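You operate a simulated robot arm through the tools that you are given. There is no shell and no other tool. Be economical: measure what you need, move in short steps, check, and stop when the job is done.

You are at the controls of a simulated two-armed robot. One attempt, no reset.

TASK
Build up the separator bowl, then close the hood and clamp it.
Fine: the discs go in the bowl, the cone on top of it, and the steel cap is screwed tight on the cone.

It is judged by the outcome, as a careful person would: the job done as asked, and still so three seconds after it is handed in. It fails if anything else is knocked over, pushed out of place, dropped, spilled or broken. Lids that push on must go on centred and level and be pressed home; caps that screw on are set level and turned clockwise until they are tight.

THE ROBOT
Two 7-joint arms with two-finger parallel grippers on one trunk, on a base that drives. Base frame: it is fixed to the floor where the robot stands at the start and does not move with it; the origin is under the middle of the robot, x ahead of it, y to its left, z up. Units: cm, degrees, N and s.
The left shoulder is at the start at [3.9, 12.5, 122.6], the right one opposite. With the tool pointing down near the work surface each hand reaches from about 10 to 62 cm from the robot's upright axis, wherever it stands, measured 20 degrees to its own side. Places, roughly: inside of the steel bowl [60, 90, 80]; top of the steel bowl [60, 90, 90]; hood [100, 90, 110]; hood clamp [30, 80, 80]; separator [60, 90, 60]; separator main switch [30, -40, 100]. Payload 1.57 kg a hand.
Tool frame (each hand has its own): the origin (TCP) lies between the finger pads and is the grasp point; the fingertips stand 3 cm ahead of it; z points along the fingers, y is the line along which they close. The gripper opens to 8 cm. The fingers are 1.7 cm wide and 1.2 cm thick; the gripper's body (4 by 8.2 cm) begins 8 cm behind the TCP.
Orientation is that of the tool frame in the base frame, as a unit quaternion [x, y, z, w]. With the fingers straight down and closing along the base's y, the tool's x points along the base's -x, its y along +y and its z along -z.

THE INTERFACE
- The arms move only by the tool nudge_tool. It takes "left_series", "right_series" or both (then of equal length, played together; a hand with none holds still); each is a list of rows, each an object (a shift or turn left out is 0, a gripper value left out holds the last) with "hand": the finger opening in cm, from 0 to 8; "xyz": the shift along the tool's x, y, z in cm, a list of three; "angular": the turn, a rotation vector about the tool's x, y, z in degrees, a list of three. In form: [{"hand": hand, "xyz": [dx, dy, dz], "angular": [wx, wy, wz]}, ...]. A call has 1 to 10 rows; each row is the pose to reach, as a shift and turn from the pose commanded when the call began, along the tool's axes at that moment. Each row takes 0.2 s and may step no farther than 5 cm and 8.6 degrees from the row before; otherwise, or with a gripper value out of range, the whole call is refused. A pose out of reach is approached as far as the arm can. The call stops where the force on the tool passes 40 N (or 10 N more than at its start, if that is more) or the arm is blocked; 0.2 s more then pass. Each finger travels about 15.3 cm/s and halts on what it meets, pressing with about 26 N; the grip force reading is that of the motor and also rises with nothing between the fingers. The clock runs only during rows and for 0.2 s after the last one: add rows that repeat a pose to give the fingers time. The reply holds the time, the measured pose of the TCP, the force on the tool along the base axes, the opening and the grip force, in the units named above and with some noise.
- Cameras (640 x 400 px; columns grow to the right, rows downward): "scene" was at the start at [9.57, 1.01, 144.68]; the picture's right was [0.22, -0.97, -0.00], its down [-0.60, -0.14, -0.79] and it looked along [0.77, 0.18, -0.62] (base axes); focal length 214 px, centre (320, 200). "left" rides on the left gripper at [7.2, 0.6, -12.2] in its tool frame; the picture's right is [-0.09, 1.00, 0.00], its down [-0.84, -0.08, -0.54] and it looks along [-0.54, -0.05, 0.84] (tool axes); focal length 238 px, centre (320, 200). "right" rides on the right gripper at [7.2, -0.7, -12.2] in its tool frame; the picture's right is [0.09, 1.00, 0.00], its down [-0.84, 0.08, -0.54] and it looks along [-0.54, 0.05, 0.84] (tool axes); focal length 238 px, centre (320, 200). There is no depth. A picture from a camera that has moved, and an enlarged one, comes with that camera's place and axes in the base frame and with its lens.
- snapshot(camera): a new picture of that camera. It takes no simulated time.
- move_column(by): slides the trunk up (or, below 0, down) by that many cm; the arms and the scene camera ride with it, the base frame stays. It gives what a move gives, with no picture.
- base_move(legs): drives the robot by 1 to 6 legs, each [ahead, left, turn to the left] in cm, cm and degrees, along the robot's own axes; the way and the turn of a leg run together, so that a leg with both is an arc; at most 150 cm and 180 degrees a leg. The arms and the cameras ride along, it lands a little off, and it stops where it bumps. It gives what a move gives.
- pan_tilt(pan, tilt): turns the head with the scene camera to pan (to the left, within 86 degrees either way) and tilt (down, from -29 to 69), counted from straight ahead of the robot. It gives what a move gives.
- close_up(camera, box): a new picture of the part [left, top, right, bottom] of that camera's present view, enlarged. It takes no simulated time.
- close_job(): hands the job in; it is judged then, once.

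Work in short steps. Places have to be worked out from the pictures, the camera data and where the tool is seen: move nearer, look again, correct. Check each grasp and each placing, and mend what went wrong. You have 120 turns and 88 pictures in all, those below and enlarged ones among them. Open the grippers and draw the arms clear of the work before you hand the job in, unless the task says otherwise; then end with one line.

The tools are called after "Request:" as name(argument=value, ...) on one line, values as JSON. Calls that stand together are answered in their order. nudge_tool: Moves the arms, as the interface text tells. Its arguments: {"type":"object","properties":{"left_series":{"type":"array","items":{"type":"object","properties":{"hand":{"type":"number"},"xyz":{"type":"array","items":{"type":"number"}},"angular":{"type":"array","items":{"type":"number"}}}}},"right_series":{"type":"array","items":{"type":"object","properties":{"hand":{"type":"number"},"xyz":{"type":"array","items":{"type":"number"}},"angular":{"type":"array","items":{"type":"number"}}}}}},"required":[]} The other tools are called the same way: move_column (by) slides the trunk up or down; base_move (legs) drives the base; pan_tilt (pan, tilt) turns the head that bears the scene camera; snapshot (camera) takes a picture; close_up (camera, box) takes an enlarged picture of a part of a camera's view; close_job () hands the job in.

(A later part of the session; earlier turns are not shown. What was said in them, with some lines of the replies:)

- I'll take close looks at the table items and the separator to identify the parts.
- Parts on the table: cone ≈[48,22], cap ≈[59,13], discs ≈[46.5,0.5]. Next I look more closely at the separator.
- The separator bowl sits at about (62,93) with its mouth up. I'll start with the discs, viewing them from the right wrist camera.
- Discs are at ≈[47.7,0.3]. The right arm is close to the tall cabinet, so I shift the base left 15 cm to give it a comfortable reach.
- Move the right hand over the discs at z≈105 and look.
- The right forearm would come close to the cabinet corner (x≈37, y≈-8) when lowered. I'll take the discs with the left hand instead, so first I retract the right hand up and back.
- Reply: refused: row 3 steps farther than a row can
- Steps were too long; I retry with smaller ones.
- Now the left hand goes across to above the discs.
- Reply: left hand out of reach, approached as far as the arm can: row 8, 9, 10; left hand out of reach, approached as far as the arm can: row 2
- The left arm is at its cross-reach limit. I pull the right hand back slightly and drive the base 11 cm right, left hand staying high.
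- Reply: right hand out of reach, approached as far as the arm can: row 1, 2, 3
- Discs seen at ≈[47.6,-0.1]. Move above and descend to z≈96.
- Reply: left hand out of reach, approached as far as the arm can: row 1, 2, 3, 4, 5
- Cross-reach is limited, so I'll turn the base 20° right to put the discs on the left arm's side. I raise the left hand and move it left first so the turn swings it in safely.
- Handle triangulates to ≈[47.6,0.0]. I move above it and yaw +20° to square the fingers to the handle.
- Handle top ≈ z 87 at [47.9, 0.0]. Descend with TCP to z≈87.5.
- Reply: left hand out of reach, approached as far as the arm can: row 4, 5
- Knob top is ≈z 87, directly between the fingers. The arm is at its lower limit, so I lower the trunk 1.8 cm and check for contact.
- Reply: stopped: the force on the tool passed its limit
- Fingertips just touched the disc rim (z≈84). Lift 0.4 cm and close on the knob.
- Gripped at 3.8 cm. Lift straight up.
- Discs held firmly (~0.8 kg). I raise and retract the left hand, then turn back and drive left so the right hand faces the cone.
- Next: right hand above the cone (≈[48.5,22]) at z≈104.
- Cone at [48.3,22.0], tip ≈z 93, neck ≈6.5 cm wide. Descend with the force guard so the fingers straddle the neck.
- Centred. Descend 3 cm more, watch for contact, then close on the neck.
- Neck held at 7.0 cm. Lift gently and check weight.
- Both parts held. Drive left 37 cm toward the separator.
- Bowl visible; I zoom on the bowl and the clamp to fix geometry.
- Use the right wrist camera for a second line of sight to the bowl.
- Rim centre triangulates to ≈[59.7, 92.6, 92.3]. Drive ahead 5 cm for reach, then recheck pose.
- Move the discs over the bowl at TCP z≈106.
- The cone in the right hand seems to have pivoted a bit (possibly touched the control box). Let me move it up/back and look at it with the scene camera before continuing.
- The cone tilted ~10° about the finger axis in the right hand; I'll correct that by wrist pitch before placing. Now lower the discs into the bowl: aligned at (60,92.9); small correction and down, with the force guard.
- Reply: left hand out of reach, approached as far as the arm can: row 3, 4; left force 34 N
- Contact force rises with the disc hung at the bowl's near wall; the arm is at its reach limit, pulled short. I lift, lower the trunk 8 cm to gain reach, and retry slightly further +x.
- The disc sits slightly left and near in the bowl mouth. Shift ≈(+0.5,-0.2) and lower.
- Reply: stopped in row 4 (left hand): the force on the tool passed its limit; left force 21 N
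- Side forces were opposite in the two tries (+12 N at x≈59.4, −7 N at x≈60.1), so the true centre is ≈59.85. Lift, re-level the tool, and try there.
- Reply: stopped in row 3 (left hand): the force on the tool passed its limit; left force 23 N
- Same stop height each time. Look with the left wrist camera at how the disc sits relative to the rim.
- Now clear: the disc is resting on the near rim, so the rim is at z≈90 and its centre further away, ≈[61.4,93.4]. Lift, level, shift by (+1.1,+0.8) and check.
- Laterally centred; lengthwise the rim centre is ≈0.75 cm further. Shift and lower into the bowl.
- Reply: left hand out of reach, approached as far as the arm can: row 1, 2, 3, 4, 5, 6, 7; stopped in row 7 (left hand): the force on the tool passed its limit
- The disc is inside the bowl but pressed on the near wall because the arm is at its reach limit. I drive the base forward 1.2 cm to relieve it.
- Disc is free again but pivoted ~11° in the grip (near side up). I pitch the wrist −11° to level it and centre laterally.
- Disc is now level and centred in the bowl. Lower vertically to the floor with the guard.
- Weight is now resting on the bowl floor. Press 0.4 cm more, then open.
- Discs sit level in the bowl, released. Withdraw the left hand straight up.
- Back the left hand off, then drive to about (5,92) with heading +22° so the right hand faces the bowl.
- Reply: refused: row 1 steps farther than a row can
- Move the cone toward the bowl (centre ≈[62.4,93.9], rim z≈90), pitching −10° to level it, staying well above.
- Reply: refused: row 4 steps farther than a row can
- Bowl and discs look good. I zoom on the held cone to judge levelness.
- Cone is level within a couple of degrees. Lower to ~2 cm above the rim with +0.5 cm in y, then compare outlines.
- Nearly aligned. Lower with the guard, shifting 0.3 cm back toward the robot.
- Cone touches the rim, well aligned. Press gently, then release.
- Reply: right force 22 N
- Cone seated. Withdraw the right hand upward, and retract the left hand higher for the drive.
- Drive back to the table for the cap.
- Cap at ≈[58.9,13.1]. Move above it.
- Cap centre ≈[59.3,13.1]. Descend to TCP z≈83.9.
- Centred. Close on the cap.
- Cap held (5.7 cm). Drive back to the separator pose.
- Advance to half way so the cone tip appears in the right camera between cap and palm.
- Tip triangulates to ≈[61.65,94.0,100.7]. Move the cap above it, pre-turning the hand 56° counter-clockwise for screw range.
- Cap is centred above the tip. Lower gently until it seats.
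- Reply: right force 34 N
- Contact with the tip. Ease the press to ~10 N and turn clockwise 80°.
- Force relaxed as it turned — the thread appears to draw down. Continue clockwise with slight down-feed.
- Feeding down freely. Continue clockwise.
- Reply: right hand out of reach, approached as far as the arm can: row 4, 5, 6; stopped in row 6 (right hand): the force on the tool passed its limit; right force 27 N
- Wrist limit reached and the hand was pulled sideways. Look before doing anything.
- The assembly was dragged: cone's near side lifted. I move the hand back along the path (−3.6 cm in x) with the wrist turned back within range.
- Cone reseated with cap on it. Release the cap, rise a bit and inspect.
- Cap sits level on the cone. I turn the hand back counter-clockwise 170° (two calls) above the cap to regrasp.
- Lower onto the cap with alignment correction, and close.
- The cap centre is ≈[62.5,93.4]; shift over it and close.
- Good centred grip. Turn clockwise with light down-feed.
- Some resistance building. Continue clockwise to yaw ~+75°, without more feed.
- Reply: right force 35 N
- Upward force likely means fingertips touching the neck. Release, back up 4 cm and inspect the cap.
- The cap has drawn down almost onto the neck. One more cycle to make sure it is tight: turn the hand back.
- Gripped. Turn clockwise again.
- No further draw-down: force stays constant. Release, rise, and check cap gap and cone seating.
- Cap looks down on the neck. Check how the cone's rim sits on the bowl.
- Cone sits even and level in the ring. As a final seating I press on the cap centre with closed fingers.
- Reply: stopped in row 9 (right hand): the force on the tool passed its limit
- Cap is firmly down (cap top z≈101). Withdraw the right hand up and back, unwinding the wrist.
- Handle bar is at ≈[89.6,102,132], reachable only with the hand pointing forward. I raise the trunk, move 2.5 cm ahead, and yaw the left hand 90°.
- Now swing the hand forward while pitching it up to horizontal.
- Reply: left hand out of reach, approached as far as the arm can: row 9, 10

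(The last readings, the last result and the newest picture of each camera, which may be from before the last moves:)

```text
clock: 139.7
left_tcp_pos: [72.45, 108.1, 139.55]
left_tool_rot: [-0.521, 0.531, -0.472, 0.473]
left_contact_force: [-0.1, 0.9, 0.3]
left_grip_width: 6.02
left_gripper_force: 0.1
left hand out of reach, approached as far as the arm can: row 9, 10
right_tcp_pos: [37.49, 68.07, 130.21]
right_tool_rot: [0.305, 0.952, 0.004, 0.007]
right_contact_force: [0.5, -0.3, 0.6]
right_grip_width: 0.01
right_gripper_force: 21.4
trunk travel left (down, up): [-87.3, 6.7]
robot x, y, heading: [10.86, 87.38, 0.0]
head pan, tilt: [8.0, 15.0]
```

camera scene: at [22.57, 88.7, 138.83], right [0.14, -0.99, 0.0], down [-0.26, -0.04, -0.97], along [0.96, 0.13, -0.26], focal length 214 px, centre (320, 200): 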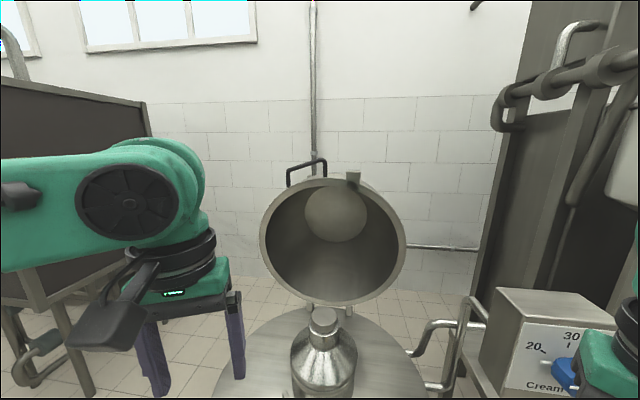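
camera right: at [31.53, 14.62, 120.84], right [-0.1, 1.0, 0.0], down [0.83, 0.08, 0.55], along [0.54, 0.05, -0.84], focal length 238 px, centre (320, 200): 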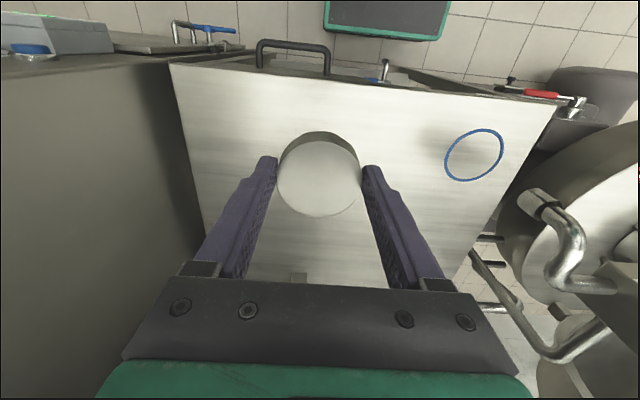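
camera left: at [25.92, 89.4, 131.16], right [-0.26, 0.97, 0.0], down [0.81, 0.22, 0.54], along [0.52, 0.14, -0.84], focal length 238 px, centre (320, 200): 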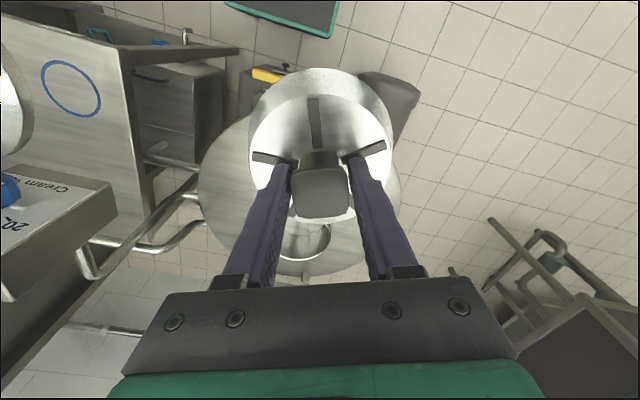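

Hand points forward at (72,108,139.5). Lower/align to the bar height and step forward to check the reach.

Request:
nudge_tool(left_series=[{"hand": 7, "xyz": [1.5, 2.5, 0.5]}, {"xyz": [3.5, 4.5, 1.5]}, {"xyz": [5.5, 6.3, 3]}, {"xyz": [5.5, 6.3, 6]}, {"xyz": [5.5, 6.2, 9]}, {"xyz": [5.5, 6.2, 9]}])

Request:
snapshot(camera="scene")

```text
clock: 141.1
left_tcp_pos: [80.6, 105.3, 142.49]
left_tool_rot: [-0.521, 0.524, -0.478, 0.474]
left_contact_force: [0.3, 0.0, -0.4]
left_grip_width: 7.01
left_gripper_force: 0.0
left hand out of reach, approached as far as the arm can: row 1, 2, 3, 4, 5, 6
right_tcp_pos: [37.36, 68.01, 130.18]
right_tool_rot: [0.306, 0.952, 0.004, 0.008]
right_contact_force: [0.5, 0.1, 0.0]
right_grip_width: 0.0
right_gripper_force: 20.9
trunk travel left (down, up): [-87.3, 6.7]
robot x, y, heading: [10.82, 87.32, -0.1]
head pan, tilt: [8.0, 15.0]
```

```text
9 pictures are left
camera scene: at [24.97, 88.75, 155.84], right [0.14, -0.99, 0.0], down [-0.26, -0.04, -0.97], along [0.96, 0.13, -0.26], focal length 214 px, centre (320, 200)
```

scene: 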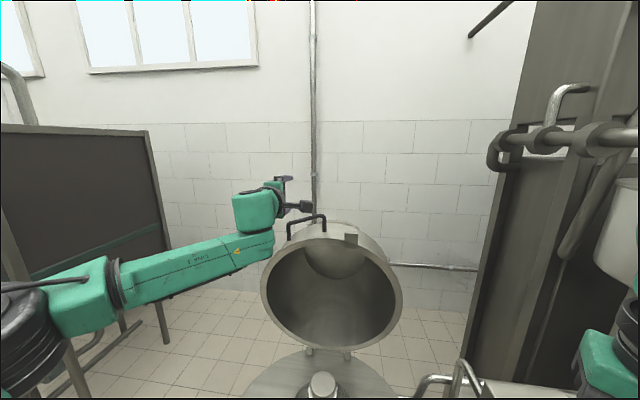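

The wrist geometry keeps the hand ~12 cm above the shoulder; lowering the trunk 10.5 cm brings it to bar height, then I go forward.

Request:
move_column(by=-10.3)

Request:
nudge_tool(left_series=[{"hand": 8, "xyz": [1, 0, 2]}, {"hand": 8, "xyz": [2, 0, 4]}, {"hand": 8, "xyz": [2.8, 0, 6]}, {"hand": 8, "xyz": [2.8, 0, 8]}, {"hand": 8, "xyz": [2.8, 0, 8]}])

```text
clock: 142.4
left_tcp_pos: [80.62, 105.37, 132.3]
left_tool_rot: [-0.522, 0.523, -0.478, 0.475]
left_contact_force: [0.5, -0.2, 1.7]
left_grip_width: 6.84
left_gripper_force: 0.0
right_tcp_pos: [37.41, 68.01, 119.98]
right_tool_rot: [0.306, 0.952, 0.004, 0.008]
right_contact_force: [-0.4, 0.0, -0.1]
right_grip_width: 0.0
right_gripper_force: 21.3
trunk travel left (down, up): [-77.0, 17.0]
robot x, y, heading: [10.81, 87.28, -0.2]
head pan, tilt: [8.0, 15.0]
```

```text
clock: 143.6
left_tcp_pos: [83.57, 104.05, 132.86]
left_tool_rot: [-0.519, 0.525, -0.48, 0.475]
left_contact_force: [-18.9, -5.1, 4.8]
left_grip_width: 7.71
left_gripper_force: 0.1
left hand out of reach, approached as far as the arm can: row 2, 3, 4, 5
right_tcp_pos: [36.73, 67.8, 120.08]
right_tool_rot: [0.306, 0.952, 0.005, 0.011]
right_contact_force: [-0.5, 0.8, -0.6]
right_grip_width: 0.0
right_gripper_force: 21.3
trunk travel left (down, up): [-77.0, 17.0]
robot x, y, heading: [11.05, 87.15, -0.1]
head pan, tilt: [8.0, 15.0]
```

Contact while advancing. Look close.

Request:
close_up(camera="scene", box=[230, 110, 380, 230])

Request:
snapshot(camera="left")

```text
3.33 times, centred on (305, 170) of scene
camera zoom: at [23.97, 88.55, 145.64], right [0.14, -0.99, 0.0], down [-0.25, -0.03, -0.97], along [0.96, 0.13, -0.25], focal length 715 px, centre (370, 300)
```

zoom: 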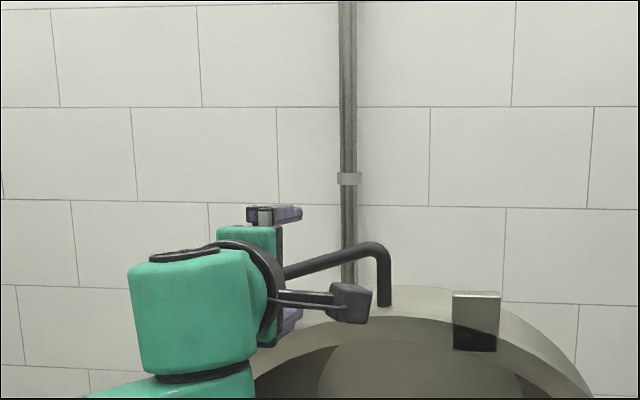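

```text
7 pictures are left
camera left: at [71.29, 96.77, 133.14], right [-0.09, 0.09, -0.99], down [-0.53, 0.84, 0.12], along [0.85, 0.53, -0.03], focal length 238 px, centre (320, 200)
```

left: 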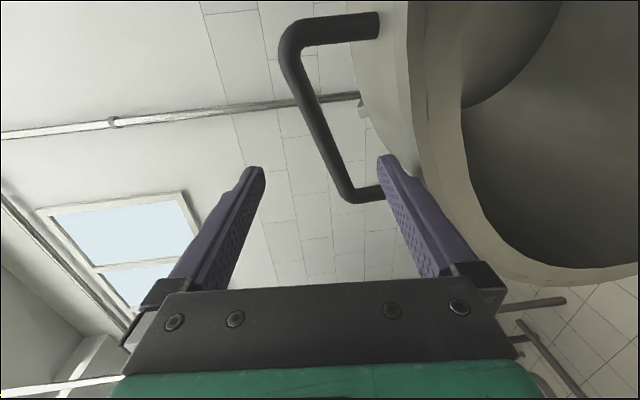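

The lower fingertip is catching the hood rim; the bar runs slanted from (92.4,96.3,133) to (87.2,107,130). I back off, raise slightly, narrow the fingers, and bring the base 2.5 cm closer.

Request:
nudge_tool(left_series=[{"hand": 6, "xyz": [0, 0, -1.5]}, {"hand": 5, "xyz": [-0.5, -0.3, -2.5]}, {"hand": 5, "xyz": [-1, -0.3, -2.5]}])

Request:
base_move(legs=[[2.8, 0, 0]])

```text
clock: 144.4
left_tcp_pos: [82.14, 105.38, 132.82]
left_tool_rot: [-0.522, 0.523, -0.477, 0.475]
left_contact_force: [1.0, -0.1, -0.2]
left_grip_width: 5.01
left_gripper_force: 0.1
right_tcp_pos: [37.48, 68.01, 119.93]
right_tool_rot: [0.306, 0.952, 0.005, 0.008]
right_contact_force: [0.2, -0.7, 0.3]
right_grip_width: 0.0
right_gripper_force: 21.1
trunk travel left (down, up): [-77.0, 17.0]
robot x, y, heading: [10.79, 86.93, -0.0]
head pan, tilt: [8.0, 15.0]
```

```text
clock: 145.3
left_tcp_pos: [84.18, 105.59, 133.41]
left_tool_rot: [-0.52, 0.522, -0.479, 0.477]
left_contact_force: [-0.9, -0.2, 0.6]
left_grip_width: 4.99
left_gripper_force: 0.1
right_tcp_pos: [39.65, 67.86, 120.09]
right_tool_rot: [0.305, 0.952, 0.004, 0.011]
right_contact_force: [-0.8, -0.7, 0.0]
right_grip_width: 0.01
right_gripper_force: 21.1
trunk travel left (down, up): [-77.0, 17.0]
robot x, y, heading: [13.69, 87.21, 0.1]
head pan, tilt: [8.0, 15.0]
```

Align to the bar (z≈131.8, y≈104.3), opening 4.2, and advance with the guard.

Request:
nudge_tool(left_series=[{"hand": 4.2, "xyz": [1.2, 0.7, 0]}, {"hand": 4.2, "xyz": [1.2, 0.8, 1]}, {"hand": 4.2, "xyz": [1.2, 0.8, 2]}, {"hand": 4.2, "xyz": [1.2, 0.8, 3]}, {"hand": 4.2, "xyz": [1.2, 0.8, 3.8]}, {"hand": 4.2, "xyz": [1.2, 0.8, 3.8]}])

Request:
snapshot(camera="left")

```text
clock: 146.7
left_tcp_pos: [87.58, 104.7, 132.12]
left_tool_rot: [-0.522, 0.526, -0.477, 0.473]
left_contact_force: [-0.1, -0.5, 0.6]
left_grip_width: 4.24
left_gripper_force: 0.1
left hand out of reach, approached as far as the arm can: row 3, 4, 5, 6
right_tcp_pos: [40.16, 67.83, 119.94]
right_tool_rot: [0.305, 0.952, 0.004, 0.008]
right_contact_force: [0.2, -0.3, 1.2]
right_grip_width: 0.0
right_gripper_force: 21.1
trunk travel left (down, up): [-77.0, 17.0]
robot x, y, heading: [13.42, 87.28, 0.0]
head pan, tilt: [8.0, 15.0]
```

```text
6 pictures are left
camera left: at [75.24, 97.45, 132.51], right [-0.1, 0.09, -0.99], down [-0.53, 0.84, 0.13], along [0.84, 0.53, -0.03], focal length 238 px, centre (320, 200)
```

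left: 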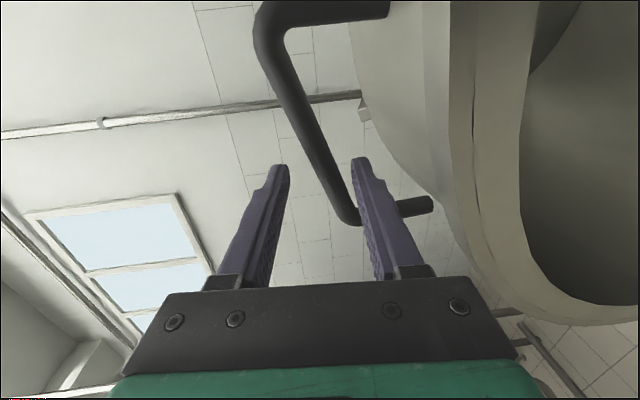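

The bar is between the fingers. Close on it.

Request:
nudge_tool(left_series=[{"hand": 3}, {"hand": 1}, {"hand": 0}, {"hand": 0}])

```text
clock: 147.7
left_tcp_pos: [87.66, 104.72, 131.4]
left_tool_rot: [-0.525, 0.528, -0.475, 0.469]
left_contact_force: [-0.2, -0.9, -4.0]
left_grip_width: 1.98
left_gripper_force: 32.6
right_tcp_pos: [40.38, 68.04, 119.95]
right_tool_rot: [0.306, 0.952, 0.003, 0.008]
right_contact_force: [-1.2, -0.2, 0.2]
right_grip_width: 0.0
right_gripper_force: 21.9
trunk travel left (down, up): [-77.0, 17.0]
robot x, y, heading: [13.24, 87.36, 0.1]
head pan, tilt: [8.0, 15.0]
stopped in row 4 (left hand): the force on the tool passed its limit (the readings are from after the stop); the commanded pose is now the measured one
```

Bar gripped (2 cm). Pull gently toward the robot to feel the hood's resistance.

Request:
nudge_tool(left_series=[{"hand": 0, "xyz": [0, 0, -1]}, {"hand": 0, "xyz": [0, 0, -2]}, {"hand": 0, "xyz": [0, 0, -3]}, {"hand": 0, "xyz": [0, 0, -4]}, {"hand": 0, "xyz": [0, 0, -5]}, {"hand": 0, "xyz": [0, 0, -6]}])

```text
clock: 149.1
left_tcp_pos: [82.52, 104.77, 131.42]
left_tool_rot: [-0.527, 0.532, -0.471, 0.467]
left_contact_force: [7.9, -3.4, -24.4]
left_grip_width: 1.95
left_gripper_force: 33.5
right_tcp_pos: [40.93, 67.95, 119.61]
right_tool_rot: [0.306, 0.952, 0.003, 0.005]
right_contact_force: [0.7, 0.3, 0.1]
right_grip_width: 0.02
right_gripper_force: 21.2
trunk travel left (down, up): [-77.0, 17.0]
robot x, y, heading: [13.46, 87.57, -0.2]
head pan, tilt: [8.0, 15.0]
```

Hood moves easily. Continue along its arc, now lowering slightly as it comes over.

Request:
nudge_tool(left_series=[{"hand": 0, "xyz": [0, 0.7, -0.5]}, {"hand": 0, "xyz": [0, 1.0, -2]}, {"hand": 0, "xyz": [0, 1.31, -3.66]}, {"hand": 0, "xyz": [0, 1.7, -5.2]}, {"hand": 0, "xyz": [0, 2.06, -6.8]}, {"hand": 0, "xyz": [0, 2.6, -8.3]}, {"hand": 0, "xyz": [0, 3.1, -9.9]}, {"hand": 0, "xyz": [0, 3.7, -11.4]}, {"hand": 0, "xyz": [0, 4.34, -12.95]}])

```text
clock: 151.2
left_tcp_pos: [69.12, 104.72, 128.56]
left_tool_rot: [-0.531, 0.542, -0.465, 0.457]
left_contact_force: [13.2, -9.5, -24.9]
left_grip_width: 1.87
left_gripper_force: 32.9
left hand out of reach, approached as far as the arm can: row 8, 9
right_tcp_pos: [40.61, 67.86, 119.81]
right_tool_rot: [0.306, 0.952, 0.004, 0.007]
right_contact_force: [-0.6, -0.3, 0.0]
right_grip_width: 0.01
right_gripper_force: 21.6
trunk travel left (down, up): [-77.0, 17.0]
robot x, y, heading: [13.57, 86.98, -0.1]
head pan, tilt: [8.0, 15.0]
stopped in row 9 (left hand): the force on the tool passed its limit (the readings are from after the stop); the commanded pose is now the measured one
```

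Hand reaches its lower limit while horizontal; I'll pitch the fingers down progressively while following the arc.

Request:
nudge_tool(left_series=[{"hand": 0, "xyz": [0, 1.35, -2.0], "angular": [-4, 0, 0]}, {"hand": 0, "xyz": [0, 2.55, -4.17], "angular": [-8.3, 0, 0]}, {"hand": 0, "xyz": [0, 3.9, -6.1], "angular": [-12, 0, 0]}, {"hand": 0, "xyz": [0, 5.36, -8.0], "angular": [-16, 0, 0]}, {"hand": 0, "xyz": [0, 6.9, -9.9], "angular": [-20, 0, 0]}, {"hand": 0, "xyz": [0, 8.46, -11.77], "angular": [-24, 0, 0]}, {"hand": 0, "xyz": [0, 10.2, -13.35], "angular": [-28, 0, 0]}, {"hand": 0, "xyz": [0, 11.97, -14.88], "angular": [-32, 0, 0]}])

```text
clock: 152.9
left_tcp_pos: [57.7, 104.78, 123.64]
left_tool_rot: [-0.636, 0.644, -0.302, 0.299]
left_contact_force: [4.1, 0.7, -1.5]
left_grip_width: 1.44
left_gripper_force: 30.7
left hand out of reach, approached as far as the arm can: row 3, 4, 5, 6, 7, 8
right_tcp_pos: [40.39, 67.95, 119.87]
right_tool_rot: [0.306, 0.952, 0.004, 0.008]
right_contact_force: [-0.3, 0.2, -0.7]
right_grip_width: 0.01
right_gripper_force: 21.3
trunk travel left (down, up): [-77.0, 17.0]
robot x, y, heading: [13.48, 87.29, 0.1]
head pan, tilt: [8.0, 15.0]
```

Grip width changed; check with a picture.

Request:
snapshot(camera="left")

```text
5 pictures are left
camera left: at [47.7, 97.55, 130.82], right [-0.63, 0.1, -0.77], down [-0.36, 0.84, 0.41], along [0.69, 0.53, -0.5], focal length 238 px, centre (320, 200)
```

left: 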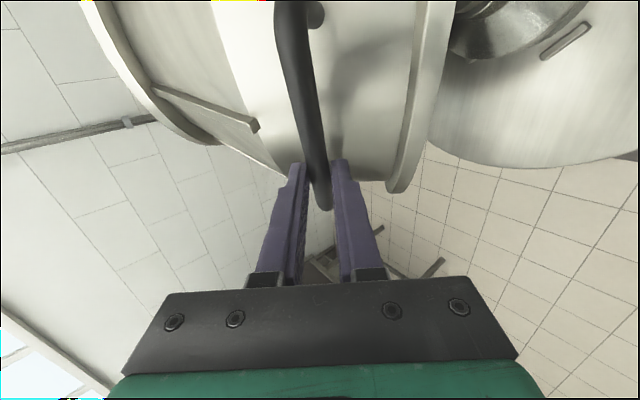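

Still holding near the fingertips, hood ~57° and almost force-free. I open the fingers slightly (lower finger still under the bar) to see whether the hood stays by itself.

Request:
nudge_tool(left_series=[{"hand": 2.2}, {"hand": 2.6}, {"hand": 3}, {"hand": 3}, {"hand": 3}])

Request:
close_up(camera="left", box=[220, 100, 420, 260])

```text
clock: 154.2
left_tcp_pos: [57.59, 104.71, 123.72]
left_tool_rot: [-0.635, 0.645, -0.303, 0.298]
left_contact_force: [-0.2, 0.0, -0.2]
left_grip_width: 3.01
left_gripper_force: 0.0
right_tcp_pos: [40.12, 67.98, 119.93]
right_tool_rot: [0.306, 0.952, 0.003, 0.007]
right_contact_force: [0.6, -0.4, 0.4]
right_grip_width: 0.01
right_gripper_force: 20.9
trunk travel left (down, up): [-77.0, 17.0]
robot x, y, heading: [13.22, 87.22, -0.2]
head pan, tilt: [8.0, 15.0]
```

```text
2.50 times, centred on (320, 180) of left
camera zoom: at [47.54, 97.46, 130.81], right [-0.63, 0.1, -0.77], down [-0.36, 0.84, 0.41], along [0.69, 0.53, -0.5], focal length 596 px, centre (320, 250)
```

zoom: 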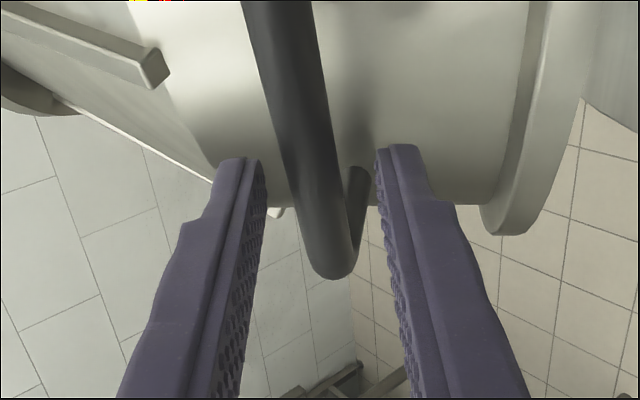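

The hood holds its own position. So I free the hand, turn it to point down, and come over the bar from above.

Request:
nudge_tool(left_series=[{"hand": 4, "xyz": [0, 0, -2.5]}, {"hand": 5, "xyz": [0, 0, -5]}, {"xyz": [0, -1.5, -5], "angular": [-8.5, 0, 0]}, {"xyz": [0, -3, -4.8], "angular": [-17, 0, 0]}, {"xyz": [0.3, -4, -4.5], "angular": [-25.5, 0, 0]}, {"xyz": [0.6, -4.7, -4], "angular": [-34, 0, 0]}, {"xyz": [1, -5, -3.4], "angular": [-42.5, 0, 0]}, {"xyz": [1.2, -5, -2.9], "angular": [-50, 0, 0]}, {"xyz": [1.2, -5, -2.9], "angular": [-50, 0, 0]}])

Request:
snapshot(camera="left")

```text
clock: 156.2
left_tcp_pos: [57.71, 103.83, 128.79]
left_tool_rot: [-0.702, 0.712, -0.004, 0.005]
left_contact_force: [-0.1, 0.0, 0.7]
left_grip_width: 5.01
left_gripper_force: 0.0
left hand out of reach, approached as far as the arm can: row 1, 2, 8, 9
right_tcp_pos: [40.05, 67.83, 119.9]
right_tool_rot: [0.306, 0.952, 0.005, 0.008]
right_contact_force: [-0.2, 0.8, -0.7]
right_grip_width: 0.03
right_gripper_force: 21.2
trunk travel left (down, up): [-77.0, 17.0]
robot x, y, heading: [13.52, 87.37, -0.2]
head pan, tilt: [8.0, 15.0]
```

```text
3 pictures are left
camera left: at [56.76, 96.51, 140.84], right [-0.99, 0.11, -0.01], down [0.08, 0.83, 0.54], along [0.07, 0.54, -0.84], focal length 238 px, centre (320, 200)
```

left: 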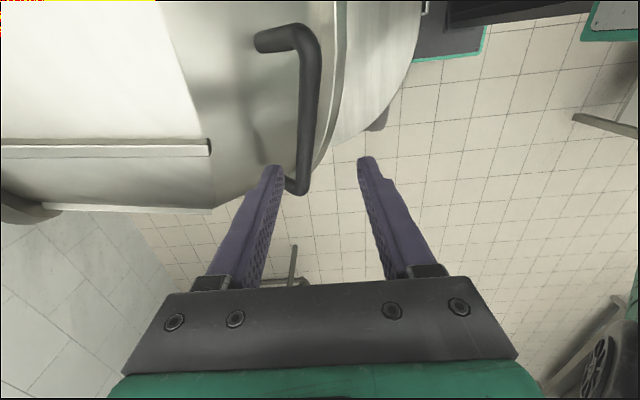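

The bar passes between the fingers' lines (bar ≈[58.9,101.8,122]). Shift, descend over it and grip.

Request:
nudge_tool(left_series=[{"hand": 6, "xyz": [1, -0.8, 0]}, {"hand": 6, "xyz": [2, -1.3, 1]}, {"hand": 6, "xyz": [2, -1.3, 3]}, {"hand": 6, "xyz": [2, -1.3, 5]}, {"hand": 6, "xyz": [2, -1.3, 5.6]}, {"hand": 6, "xyz": [2, -1.3, 5.6]}])

Request:
nudge_tool(left_series=[{"hand": 4}, {"hand": 2}, {"hand": 0}, {"hand": 0}])

```text
clock: 157.6
left_tcp_pos: [59.1, 101.88, 123.37]
left_tool_rot: [-0.702, 0.712, -0.004, 0.005]
left_contact_force: [-1.2, -1.0, 9.8]
left_grip_width: 5.88
left_gripper_force: 0.1
left hand out of reach, approached as far as the arm can: row 1, 2
right_tcp_pos: [40.2, 67.83, 120.08]
right_tool_rot: [0.305, 0.952, 0.005, 0.009]
right_contact_force: [-1.0, 0.2, -0.5]
right_grip_width: 0.0
right_gripper_force: 21.5
trunk travel left (down, up): [-77.0, 17.0]
robot x, y, heading: [13.37, 86.97, -0.2]
head pan, tilt: [8.0, 15.0]
```

```text
clock: 158.6
left_tcp_pos: [59.35, 101.95, 123.13]
left_tool_rot: [-0.702, 0.712, -0.002, 0.004]
left_contact_force: [2.3, -0.6, -2.0]
left_grip_width: 1.73
left_gripper_force: 32.3
right_tcp_pos: [40.22, 67.89, 119.83]
right_tool_rot: [0.305, 0.952, 0.004, 0.008]
right_contact_force: [-0.4, -0.6, 0.7]
right_grip_width: 0.01
right_gripper_force: 21.1
trunk travel left (down, up): [-77.0, 17.0]
robot x, y, heading: [13.47, 87.33, -0.2]
head pan, tilt: [8.0, 15.0]
```

Bar gripped from above. Guide the hood down along its arc.

Request:
nudge_tool(left_series=[{"hand": 0, "xyz": [0, 2.1, 1.5]}, {"hand": 0, "xyz": [0, 3.95, 2.9]}, {"hand": 0, "xyz": [0, 5.7, 4.5]}, {"hand": 0, "xyz": [0, 7.4, 6.2]}, {"hand": 0, "xyz": [0, 9.0, 7.95]}, {"hand": 0, "xyz": [0, 10.55, 9.8]}])

```text
clock: 159.9
left_tcp_pos: [48.59, 101.94, 113.36]
left_tool_rot: [-0.702, 0.712, -0.004, 0.004]
left_contact_force: [0.1, -3.1, 4.1]
left_grip_width: 1.86
left_gripper_force: 32.3
right_tcp_pos: [40.13, 67.85, 119.98]
right_tool_rot: [0.306, 0.952, 0.005, 0.008]
right_contact_force: [0.0, 0.0, 0.6]
right_grip_width: 0.0
right_gripper_force: 21.3
trunk travel left (down, up): [-77.0, 17.0]
robot x, y, heading: [13.44, 87.21, -0.2]
head pan, tilt: [8.0, 15.0]
```

Forces are small. Continue down.

Request:
nudge_tool(left_series=[{"hand": 0, "xyz": [0, 1.4, 1.9]}, {"hand": 0, "xyz": [0, 2.75, 3.9]}, {"hand": 0, "xyz": [0, 3.95, 5.95]}, {"hand": 0, "xyz": [0, 5.05, 8.1]}, {"hand": 0, "xyz": [0, 6.05, 10.2]}, {"hand": 0, "xyz": [0, 6.95, 12.4]}])

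```text
clock: 161.3
left_tcp_pos: [44.47, 101.93, 107.39]
left_tool_rot: [-0.702, 0.713, -0.003, 0.006]
left_contact_force: [-9.8, -10.8, 3.1]
left_grip_width: 1.91
left_gripper_force: 33.0
left hand out of reach, approached as far as the arm can: row 4, 5, 6
right_tcp_pos: [39.82, 67.51, 119.88]
right_tool_rot: [0.306, 0.952, 0.007, 0.008]
right_contact_force: [0.3, 0.5, -0.6]
right_grip_width: 0.01
right_gripper_force: 21.3
trunk travel left (down, up): [-77.0, 17.0]
robot x, y, heading: [13.26, 87.09, 0.1]
head pan, tilt: [8.0, 15.0]
```

Arm is folded near its limit; the hood holds by itself, so I release, back the base 9 cm, lower the trunk, and regrip.

Request:
nudge_tool(left_series=[{"hand": 3}, {"hand": 5}, {"hand": 6}, {"hand": 6, "xyz": [0, 0, -3]}, {"hand": 6, "xyz": [0, 0, -6]}, {"hand": 6, "xyz": [0, 0, -6]}])

Request:
base_move(legs=[[-9, 0, 0]])

Request:
move_column(by=-8)

```text
clock: 162.8
left_tcp_pos: [44.62, 102.38, 113.42]
left_tool_rot: [-0.702, 0.712, -0.004, 0.005]
left_contact_force: [0.4, -1.5, -0.5]
left_grip_width: 6.02
left_gripper_force: 0.0
right_tcp_pos: [40.18, 67.92, 119.95]
right_tool_rot: [0.306, 0.952, 0.005, 0.009]
right_contact_force: [0.6, -0.4, -0.6]
right_grip_width: 0.03
right_gripper_force: 20.9
trunk travel left (down, up): [-77.0, 17.0]
robot x, y, heading: [13.78, 87.17, -0.2]
head pan, tilt: [8.0, 15.0]
```

```text
clock: 163.9
left_tcp_pos: [36.13, 102.36, 113.19]
left_tool_rot: [-0.702, 0.712, -0.002, 0.003]
left_contact_force: [-0.3, -0.5, 0.4]
left_grip_width: 6.02
left_gripper_force: 0.0
right_tcp_pos: [31.58, 67.92, 119.86]
right_tool_rot: [0.307, 0.952, 0.004, 0.006]
right_contact_force: [0.9, -0.6, 0.0]
right_grip_width: 0.01
right_gripper_force: 21.9
trunk travel left (down, up): [-77.0, 17.0]
robot x, y, heading: [4.32, 87.41, -0.2]
head pan, tilt: [8.0, 15.0]
```

```text
clock: 165.0
left_tcp_pos: [35.79, 102.4, 105.21]
left_tool_rot: [-0.702, 0.712, -0.003, 0.005]
left_contact_force: [-0.5, -0.3, 0.7]
left_grip_width: 6.01
left_gripper_force: 0.2
right_tcp_pos: [31.27, 67.82, 111.94]
right_tool_rot: [0.307, 0.952, 0.004, 0.008]
right_contact_force: [-0.3, 0.1, -0.8]
right_grip_width: 0.02
right_gripper_force: 21.6
trunk travel left (down, up): [-69.0, 25.0]
robot x, y, heading: [4.32, 87.22, -0.2]
head pan, tilt: [8.0, 15.0]
```

Request:
nudge_tool(left_series=[{"hand": 6, "xyz": [0, 0, -4]}, {"hand": 6, "xyz": [0, 0, -8]}, {"hand": 6, "xyz": [0.2, -4, -9]}, {"hand": 6, "xyz": [0.4, -8.7, -9]}, {"hand": 6, "xyz": [0.4, -8.7, -6]}, {"hand": 6, "xyz": [0.4, -8.7, -2.3]}, {"hand": 6, "xyz": [0.4, -8.7, -2.3]}])

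Request:
nudge_tool(left_series=[{"hand": 4}, {"hand": 2}, {"hand": 0}, {"hand": 0}])

```text
clock: 166.6
left_tcp_pos: [43.97, 101.73, 107.77]
left_tool_rot: [-0.702, 0.712, -0.004, 0.005]
left_contact_force: [-8.3, 1.8, 6.6]
left_grip_width: 5.32
left_gripper_force: 0.1
right_tcp_pos: [30.71, 67.84, 112.04]
right_tool_rot: [0.305, 0.952, 0.004, 0.008]
right_contact_force: [0.1, 0.4, 0.0]
right_grip_width: 0.0
right_gripper_force: 21.5
trunk travel left (down, up): [-69.0, 25.0]
robot x, y, heading: [4.05, 87.26, -0.1]
head pan, tilt: [8.0, 15.0]
```

```text
clock: 167.6
left_tcp_pos: [43.9, 101.77, 107.74]
left_tool_rot: [-0.701, 0.713, -0.004, 0.005]
left_contact_force: [-8.4, 0.2, 2.8]
left_grip_width: 1.89
left_gripper_force: 33.3
right_tcp_pos: [30.86, 67.89, 112.01]
right_tool_rot: [0.307, 0.952, 0.004, 0.009]
right_contact_force: [-0.7, -0.2, 0.1]
right_grip_width: 0.0
right_gripper_force: 21.1
trunk travel left (down, up): [-69.0, 25.0]
robot x, y, heading: [4.63, 87.34, -0.0]
head pan, tilt: [8.0, 15.0]
```

Regripped. Continue lowering along the arc.

Request:
nudge_tool(left_series=[{"hand": 0, "xyz": [0, 1.4, 2.6]}, {"hand": 0, "xyz": [0, 2.6, 5.6]}, {"hand": 0, "xyz": [0, 3.7, 8.7]}, {"hand": 0, "xyz": [0, 4.5, 11.8]}, {"hand": 0, "xyz": [0, 4.8, 13.4]}])

```text
clock: 168.8
left_tcp_pos: [38.67, 101.99, 94.23]
left_tool_rot: [-0.703, 0.711, -0.004, 0.006]
left_contact_force: [-34.3, -4.0, 6.3]
left_grip_width: 1.94
left_gripper_force: 33.4
right_tcp_pos: [30.19, 67.75, 112.25]
right_tool_rot: [0.306, 0.952, 0.006, 0.012]
right_contact_force: [0.5, -0.5, 0.1]
right_grip_width: 0.0
right_gripper_force: 21.4
trunk travel left (down, up): [-69.0, 25.0]
robot x, y, heading: [4.03, 87.45, -0.2]
head pan, tilt: [8.0, 15.0]
```

Side load says the arc lies ~0.8 cm nearer the robot; correct and lower the rest with the guard.

Request:
nudge_tool(left_series=[{"hand": 0, "xyz": [0, 0.8, 0.3]}, {"hand": 0, "xyz": [0, 1.1, 1.5]}, {"hand": 0, "xyz": [0, 1.3, 3]}, {"hand": 0, "xyz": [0, 1.4, 4.5]}, {"hand": 0, "xyz": [0, 1.5, 6]}, {"hand": 0, "xyz": [0, 1.5, 7.5]}])

```text
clock: 170.3
left_tcp_pos: [37.54, 102.0, 87.19]
left_tool_rot: [-0.7, 0.714, -0.001, 0.006]
left_contact_force: [-21.2, 3.0, 30.3]
left_grip_width: 1.96
left_gripper_force: 33.6
right_tcp_pos: [30.42, 67.87, 112.23]
right_tool_rot: [0.305, 0.952, 0.005, 0.01]
right_contact_force: [-0.5, 0.4, -0.3]
right_grip_width: 0.01
right_gripper_force: 21.4
trunk travel left (down, up): [-69.0, 25.0]
robot x, y, heading: [4.37, 87.24, 0.1]
head pan, tilt: [8.0, 15.0]
stopped in row 6 (left hand): the force on the tool passed its limit (the readings are from after the stop); the commanded pose is now the measured one
```

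Hood seems closed (30 N stop). Release and retract the left hand, then look down at hood front and clamp.

Request:
nudge_tool(left_series=[{"hand": 3}, {"hand": 5}, {"hand": 6}, {"hand": 6, "xyz": [0, 0, -3]}, {"hand": 6, "xyz": [0, 0, -7]}, {"hand": 6, "xyz": [-2, 0, -11]}, {"hand": 6, "xyz": [-5, 0, -14]}, {"hand": 6, "xyz": [-8, 0, -16]}])

Request:
pan_tilt(pan=5, tilt=60)

Request:
snapshot(camera="scene")

```text
clock: 172.1
left_tcp_pos: [37.85, 110.11, 102.79]
left_tool_rot: [-0.702, 0.713, -0.002, 0.003]
left_contact_force: [-0.4, 0.3, -0.2]
left_grip_width: 6.01
left_gripper_force: 0.1
right_tcp_pos: [31.03, 68.0, 111.92]
right_tool_rot: [0.305, 0.952, 0.004, 0.007]
right_contact_force: [0.5, -0.1, 0.1]
right_grip_width: 0.0
right_gripper_force: 21.2
trunk travel left (down, up): [-69.0, 25.0]
robot x, y, heading: [4.22, 87.27, 0.0]
head pan, tilt: [8.0, 15.0]
```

```text
clock: 173.2
left_tcp_pos: [37.82, 109.96, 102.76]
left_tool_rot: [-0.701, 0.713, -0.001, 0.004]
left_contact_force: [0.4, 0.0, 0.7]
left_grip_width: 5.98
left_gripper_force: 0.0
right_tcp_pos: [31.14, 67.98, 112.02]
right_tool_rot: [0.305, 0.952, 0.004, 0.008]
right_contact_force: [-0.7, 0.4, 0.5]
right_grip_width: 0.0
right_gripper_force: 21.4
trunk travel left (down, up): [-69.0, 25.0]
robot x, y, heading: [4.4, 87.33, -0.0]
head pan, tilt: [5.0, 60.0]
```

```text
2 pictures are left
camera scene: at [16.04, 88.05, 130.92], right [0.09, -1.0, 0.0], down [-0.86, -0.07, -0.5], along [0.5, 0.04, -0.87], focal length 214 px, centre (320, 200)
```

scene: 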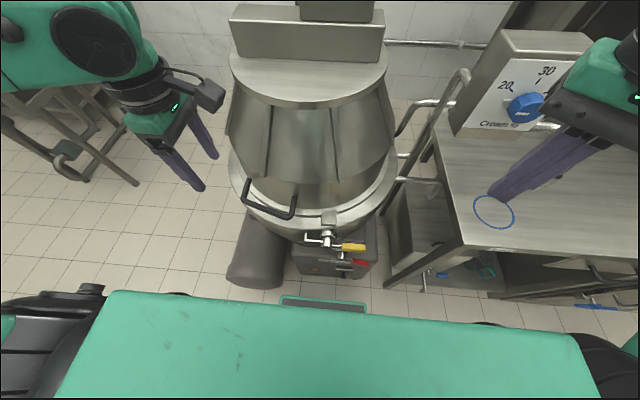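

Hood is closed. Zoom on the clamp.

Request:
close_up(camera="scene", box=[290, 200, 386, 275])

```text
5.33 times, centred on (338, 238) of scene
camera zoom: at [16.04, 88.05, 130.92], right [0.09, -1.0, 0.0], down [-0.86, -0.07, -0.5], along [0.5, 0.04, -0.87], focal length 1144 px, centre (224, 0)
```

zoom: 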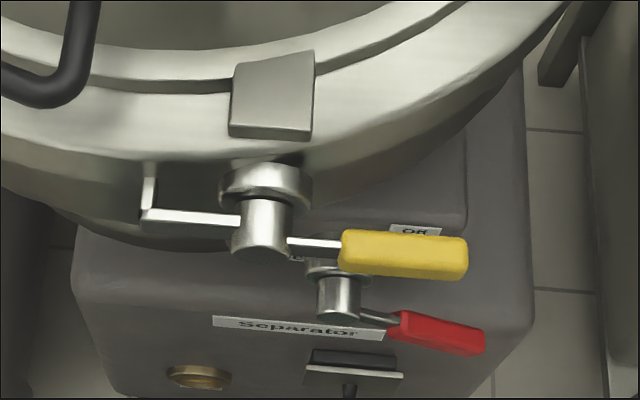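

The clamp is a pivot with a hook arm (left) and the yellow lever (right, ≈[33.4,80.8,77.6]); pushing the lever down swings the hook up over the hood lug. I retract the left hand and bring the closed right fingers above the lever.

Request:
nudge_tool(right_series=[{"hand": 0, "xyz": [0.9, 1.7, 3], "angular": [0, 0, -7]}, {"hand": 0, "xyz": [1.8, 3.4, 6], "angular": [0, 0, -14]}, {"hand": 0, "xyz": [2.7, 5.1, 9], "angular": [0, 0, -21]}, {"hand": 0, "xyz": [3.6, 6.8, 12], "angular": [0, 0, -28]}, {"hand": 0, "xyz": [4.4, 8.4, 15], "angular": [0, 0, -35]}, {"hand": 0, "xyz": [5, 9.9, 18], "angular": [0, 0, -35.6]}, {"hand": 0, "xyz": [5, 9.9, 18], "angular": [0, 0, -35.6]}], left_series=[{"hand": 6, "xyz": [-1, 2, -2]}, {"xyz": [-2, 4.5, -4]}, {"xyz": [-3, 7, -6]}, {"xyz": [-4, 9, -8]}, {"xyz": [-4, 9, -10]}, {"xyz": [-4, 9, -10]}, {"xyz": [-4, 9, -10]}])

```text
clock: 174.8
left_tcp_pos: [28.98, 113.99, 112.88]
left_tool_rot: [-0.702, 0.713, 0.0, 0.005]
left_contact_force: [0.1, 0.1, -0.7]
left_grip_width: 6.0
left_gripper_force: 0.0
right_tcp_pos: [33.42, 78.86, 93.84]
right_tool_rot: [-0.001, 1.0, 0.002, 0.009]
right_contact_force: [0.4, 0.1, 0.4]
right_grip_width: 0.02
right_gripper_force: 21.1
right hand out of reach, approached as far as the arm can: row 2, 3, 4, 5, 6, 7
trunk travel left (down, up): [-69.0, 25.0]
robot x, y, heading: [4.23, 87.31, -0.1]
head pan, tilt: [5.0, 60.0]
```

Lower the trunk to bring the fingertips just above the lever.

Request:
move_column(by=-11.5)

Request:
nudge_tool(right_series=[{"hand": 0, "xyz": [0.3, 0, 1], "angular": [0, 1, 0]}, {"hand": 0, "xyz": [0.3, 0, 2], "angular": [0, 1, 0]}, {"hand": 0, "xyz": [0.3, 0.2, 3], "angular": [0, 1, 0]}, {"hand": 0, "xyz": [0.3, 0.4, 4], "angular": [0, 1, 0]}])

```text
clock: 176.3
left_tcp_pos: [29.04, 114.21, 101.28]
left_tool_rot: [-0.702, 0.712, -0.002, 0.004]
left_contact_force: [0.3, -0.6, -0.5]
left_grip_width: 6.0
left_gripper_force: 0.0
right_tcp_pos: [33.49, 79.17, 82.38]
right_tool_rot: [0.0, 1.0, 0.001, 0.007]
right_contact_force: [0.5, 0.6, -0.8]
right_grip_width: 0.01
right_gripper_force: 21.3
trunk travel left (down, up): [-57.5, 36.5]
robot x, y, heading: [4.49, 87.37, -0.3]
head pan, tilt: [5.0, 60.0]
```

```text
clock: 177.3
left_tcp_pos: [29.11, 114.17, 101.37]
left_tool_rot: [-0.702, 0.712, -0.001, 0.004]
left_contact_force: [0.4, 0.7, -0.1]
left_grip_width: 6.01
left_gripper_force: 0.1
right_tcp_pos: [33.33, 79.55, 78.17]
right_tool_rot: [0.0, 1.0, 0.001, -0.002]
right_contact_force: [-0.4, -1.0, 1.1]
right_grip_width: 0.0
right_gripper_force: 21.2
trunk travel left (down, up): [-57.5, 36.5]
robot x, y, heading: [4.22, 87.11, -0.0]
head pan, tilt: [5.0, 60.0]
```

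No resistance felt yet. To keep the palm clear of the swinging hook I'll push with one finger: rise, open to 8, and use the left-hand (+y) finger along the lever's arc.

Request:
nudge_tool(right_series=[{"hand": 0, "xyz": [0, 0, -3.5]}, {"hand": 0, "xyz": [0, -2, -6.5]}, {"hand": 5, "xyz": [0, -4.1, -6.5]}, {"hand": 8, "xyz": [0, -4.1, -6.5]}, {"hand": 8, "xyz": [0, -4.1, -6.5]}, {"hand": 8, "xyz": [0, -4.1, -3]}])

Request:
nudge_tool(right_series=[{"hand": 8, "xyz": [0, 0, 1.5]}, {"hand": 8, "xyz": [0, 0, 3]}, {"hand": 8, "xyz": [0, 0.6, 5.2]}, {"hand": 8, "xyz": [0, 1.3, 6.4]}, {"hand": 8, "xyz": [0, 2.0, 7.4]}, {"hand": 8, "xyz": [0, 2.8, 8.2]}, {"hand": 8, "xyz": [0, 3.6, 8.9]}])

```text
clock: 178.7
left_tcp_pos: [29.11, 114.5, 101.13]
left_tool_rot: [-0.702, 0.712, -0.003, 0.001]
left_contact_force: [0.2, 0.4, 0.0]
left_grip_width: 6.0
left_gripper_force: 0.2
right_tcp_pos: [34.07, 76.03, 80.15]
right_tool_rot: [0.0, 1.0, -0.001, -0.002]
right_contact_force: [-1.4, 0.9, -0.1]
right_grip_width: 8.0
right_gripper_force: 0.2
right hand out of reach, approached as far as the arm can: row 2, 3, 4, 5, 6
trunk travel left (down, up): [-57.5, 36.5]
robot x, y, heading: [4.74, 87.15, -0.3]
head pan, tilt: [5.0, 60.0]
```

```text
clock: 180.3
left_tcp_pos: [29.11, 114.23, 101.33]
left_tool_rot: [-0.701, 0.713, -0.001, 0.004]
left_contact_force: [0.2, 0.0, -0.1]
left_grip_width: 6.01
left_gripper_force: 0.1
right_tcp_pos: [33.78, 79.47, 71.27]
right_tool_rot: [-0.001, 1.0, 0.001, -0.002]
right_contact_force: [-0.1, -0.8, 0.8]
right_grip_width: 7.88
right_gripper_force: 0.1
trunk travel left (down, up): [-57.5, 36.5]
robot x, y, heading: [4.75, 87.06, -0.2]
head pan, tilt: [5.0, 60.0]
```

The finger is being pressed lightly (7.88), so the lever is moving with it. Continue sideways to bring the lever to vertical and feel for the stop.

Request:
nudge_tool(right_series=[{"hand": 8, "xyz": [0, 0.7, 0.2]}, {"hand": 8, "xyz": [0, 1.4, 0.3]}, {"hand": 8, "xyz": [0, 2.0, 0.3]}, {"hand": 8, "xyz": [0, 2.5, 0.3]}])

```text
clock: 181.3
left_tcp_pos: [29.07, 113.82, 101.38]
left_tool_rot: [-0.701, 0.713, 0.0, 0.005]
left_contact_force: [0.3, 0.1, 0.1]
left_grip_width: 5.99
left_gripper_force: 0.0
right_tcp_pos: [33.86, 81.42, 70.97]
right_tool_rot: [0.003, 1.0, 0.0, -0.001]
right_contact_force: [-0.4, -20.7, 2.8]
right_grip_width: 6.2
right_gripper_force: 0.0
trunk travel left (down, up): [-57.5, 36.5]
robot x, y, heading: [4.28, 87.14, -0.2]
head pan, tilt: [5.0, 60.0]
```

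Firm stop at near-vertical (20 N). Push a touch more, then withdraw downward-clear and check with the last picture.

Request:
nudge_tool(right_series=[{"hand": 8, "xyz": [0, 0.5, 0]}, {"hand": 8, "xyz": [0, 1.0, 0]}, {"hand": 8, "xyz": [0, 1.0, 0]}])

Request:
nudge_tool(right_series=[{"xyz": [0, -2, 0]}, {"xyz": [0, -4.5, 0]}, {"xyz": [0.5, -7, -3]}, {"xyz": [1.5, -8, -7]}, {"xyz": [2.5, -9, -11.5]}, {"xyz": [3.5, -10, -16]}, {"xyz": [4, -12, -20]}, {"xyz": [4, -14, -24]}, {"xyz": [4, -16, -28]}])

```text
clock: 182.1
left_tcp_pos: [29.14, 113.43, 101.54]
left_tool_rot: [-0.701, 0.714, 0.001, 0.006]
left_contact_force: [-0.2, 0.1, -0.3]
left_grip_width: 6.02
left_gripper_force: 0.0
right_tcp_pos: [33.8, 82.11, 70.91]
right_tool_rot: [0.001, 1.0, 0.001, -0.001]
right_contact_force: [-0.2, -36.7, 1.8]
right_grip_width: 4.75
right_gripper_force: 0.0
trunk travel left (down, up): [-57.5, 36.5]
robot x, y, heading: [4.39, 87.11, 0.1]
head pan, tilt: [5.0, 60.0]
```

```text
clock: 184.1
left_tcp_pos: [29.05, 114.09, 101.25]
left_tool_rot: [-0.701, 0.713, -0.001, 0.004]
left_contact_force: [0.1, 0.4, 0.2]
left_grip_width: 6.0
left_gripper_force: 0.1
right_tcp_pos: [34.18, 75.45, 80.0]
right_tool_rot: [0.0, 1.0, 0.0, -0.002]
right_contact_force: [0.3, 0.4, 0.5]
right_grip_width: 8.0
right_gripper_force: 0.0
right hand out of reach, approached as far as the arm can: row 4, 5, 6, 7, 8, 9
trunk travel left (down, up): [-57.5, 36.5]
robot x, y, heading: [4.39, 87.22, -0.2]
head pan, tilt: [5.0, 60.0]
```

Withdrawn. Raise the trunk to clear the view, then use the last picture on the clamp.

Request:
move_column(by=14)

Request:
close_up(camera="scene", box=[290, 190, 386, 265])

```text
clock: 185.7
left_tcp_pos: [29.04, 114.1, 115.33]
left_tool_rot: [-0.701, 0.713, -0.002, 0.003]
left_contact_force: [0.5, 0.2, 0.1]
left_grip_width: 6.0
left_gripper_force: 0.0
right_tcp_pos: [34.14, 75.39, 94.07]
right_tool_rot: [0.0, 1.0, 0.001, -0.003]
right_contact_force: [-0.4, -0.1, -0.9]
right_grip_width: 8.01
right_gripper_force: 0.0
trunk travel left (down, up): [-71.5, 22.5]
robot x, y, heading: [4.38, 87.36, 0.1]
head pan, tilt: [5.0, 60.0]
```

```text
5.33 times, centred on (338, 228) of scene
camera zoom: at [16.04, 88.05, 133.41], right [0.09, -1.0, 0.0], down [-0.86, -0.07, -0.5], along [0.5, 0.04, -0.87], focal length 1144 px, centre (224, 53)
```

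zoom: 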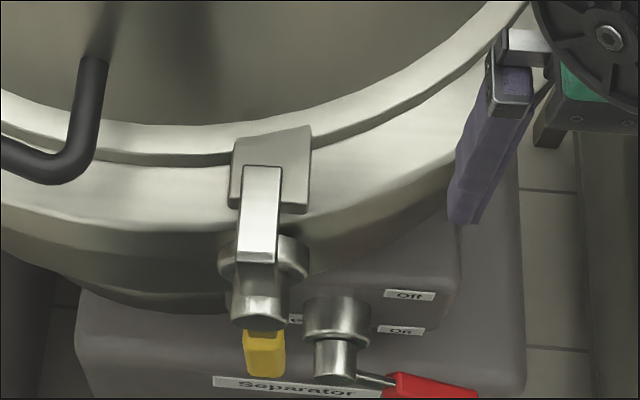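

The hook now lies over the hood lug with the yellow lever straight down: clamped. Back the robot clear with both grippers open.

Request:
base_move(legs=[[-15, 0, 0]])

Request:
close_job()

```text
clock: 187.1
left_tcp_pos: [14.27, 114.11, 115.23]
left_tool_rot: [-0.702, 0.713, -0.001, 0.002]
left_contact_force: [0.1, -0.2, 0.5]
left_grip_width: 5.99
left_gripper_force: 0.0
right_tcp_pos: [19.27, 75.41, 93.91]
right_tool_rot: [0.001, 1.0, 0.001, -0.003]
right_contact_force: [-0.3, -0.8, 0.3]
right_grip_width: 8.03
right_gripper_force: 0.1
trunk travel left (down, up): [-71.5, 22.5]
robot x, y, heading: [-10.59, 86.91, -0.4]
head pan, tilt: [5.0, 60.0]
```

```text
The job is handed in.
```

The job is handed in: the discs are in the bowl, the cone is seated on it with the cap screwed down until it stopped drawing in, and the hood is closed and clamped. During screwing the cone was dragged partly off and reseated, and I could not look inside again once the hood was shut.
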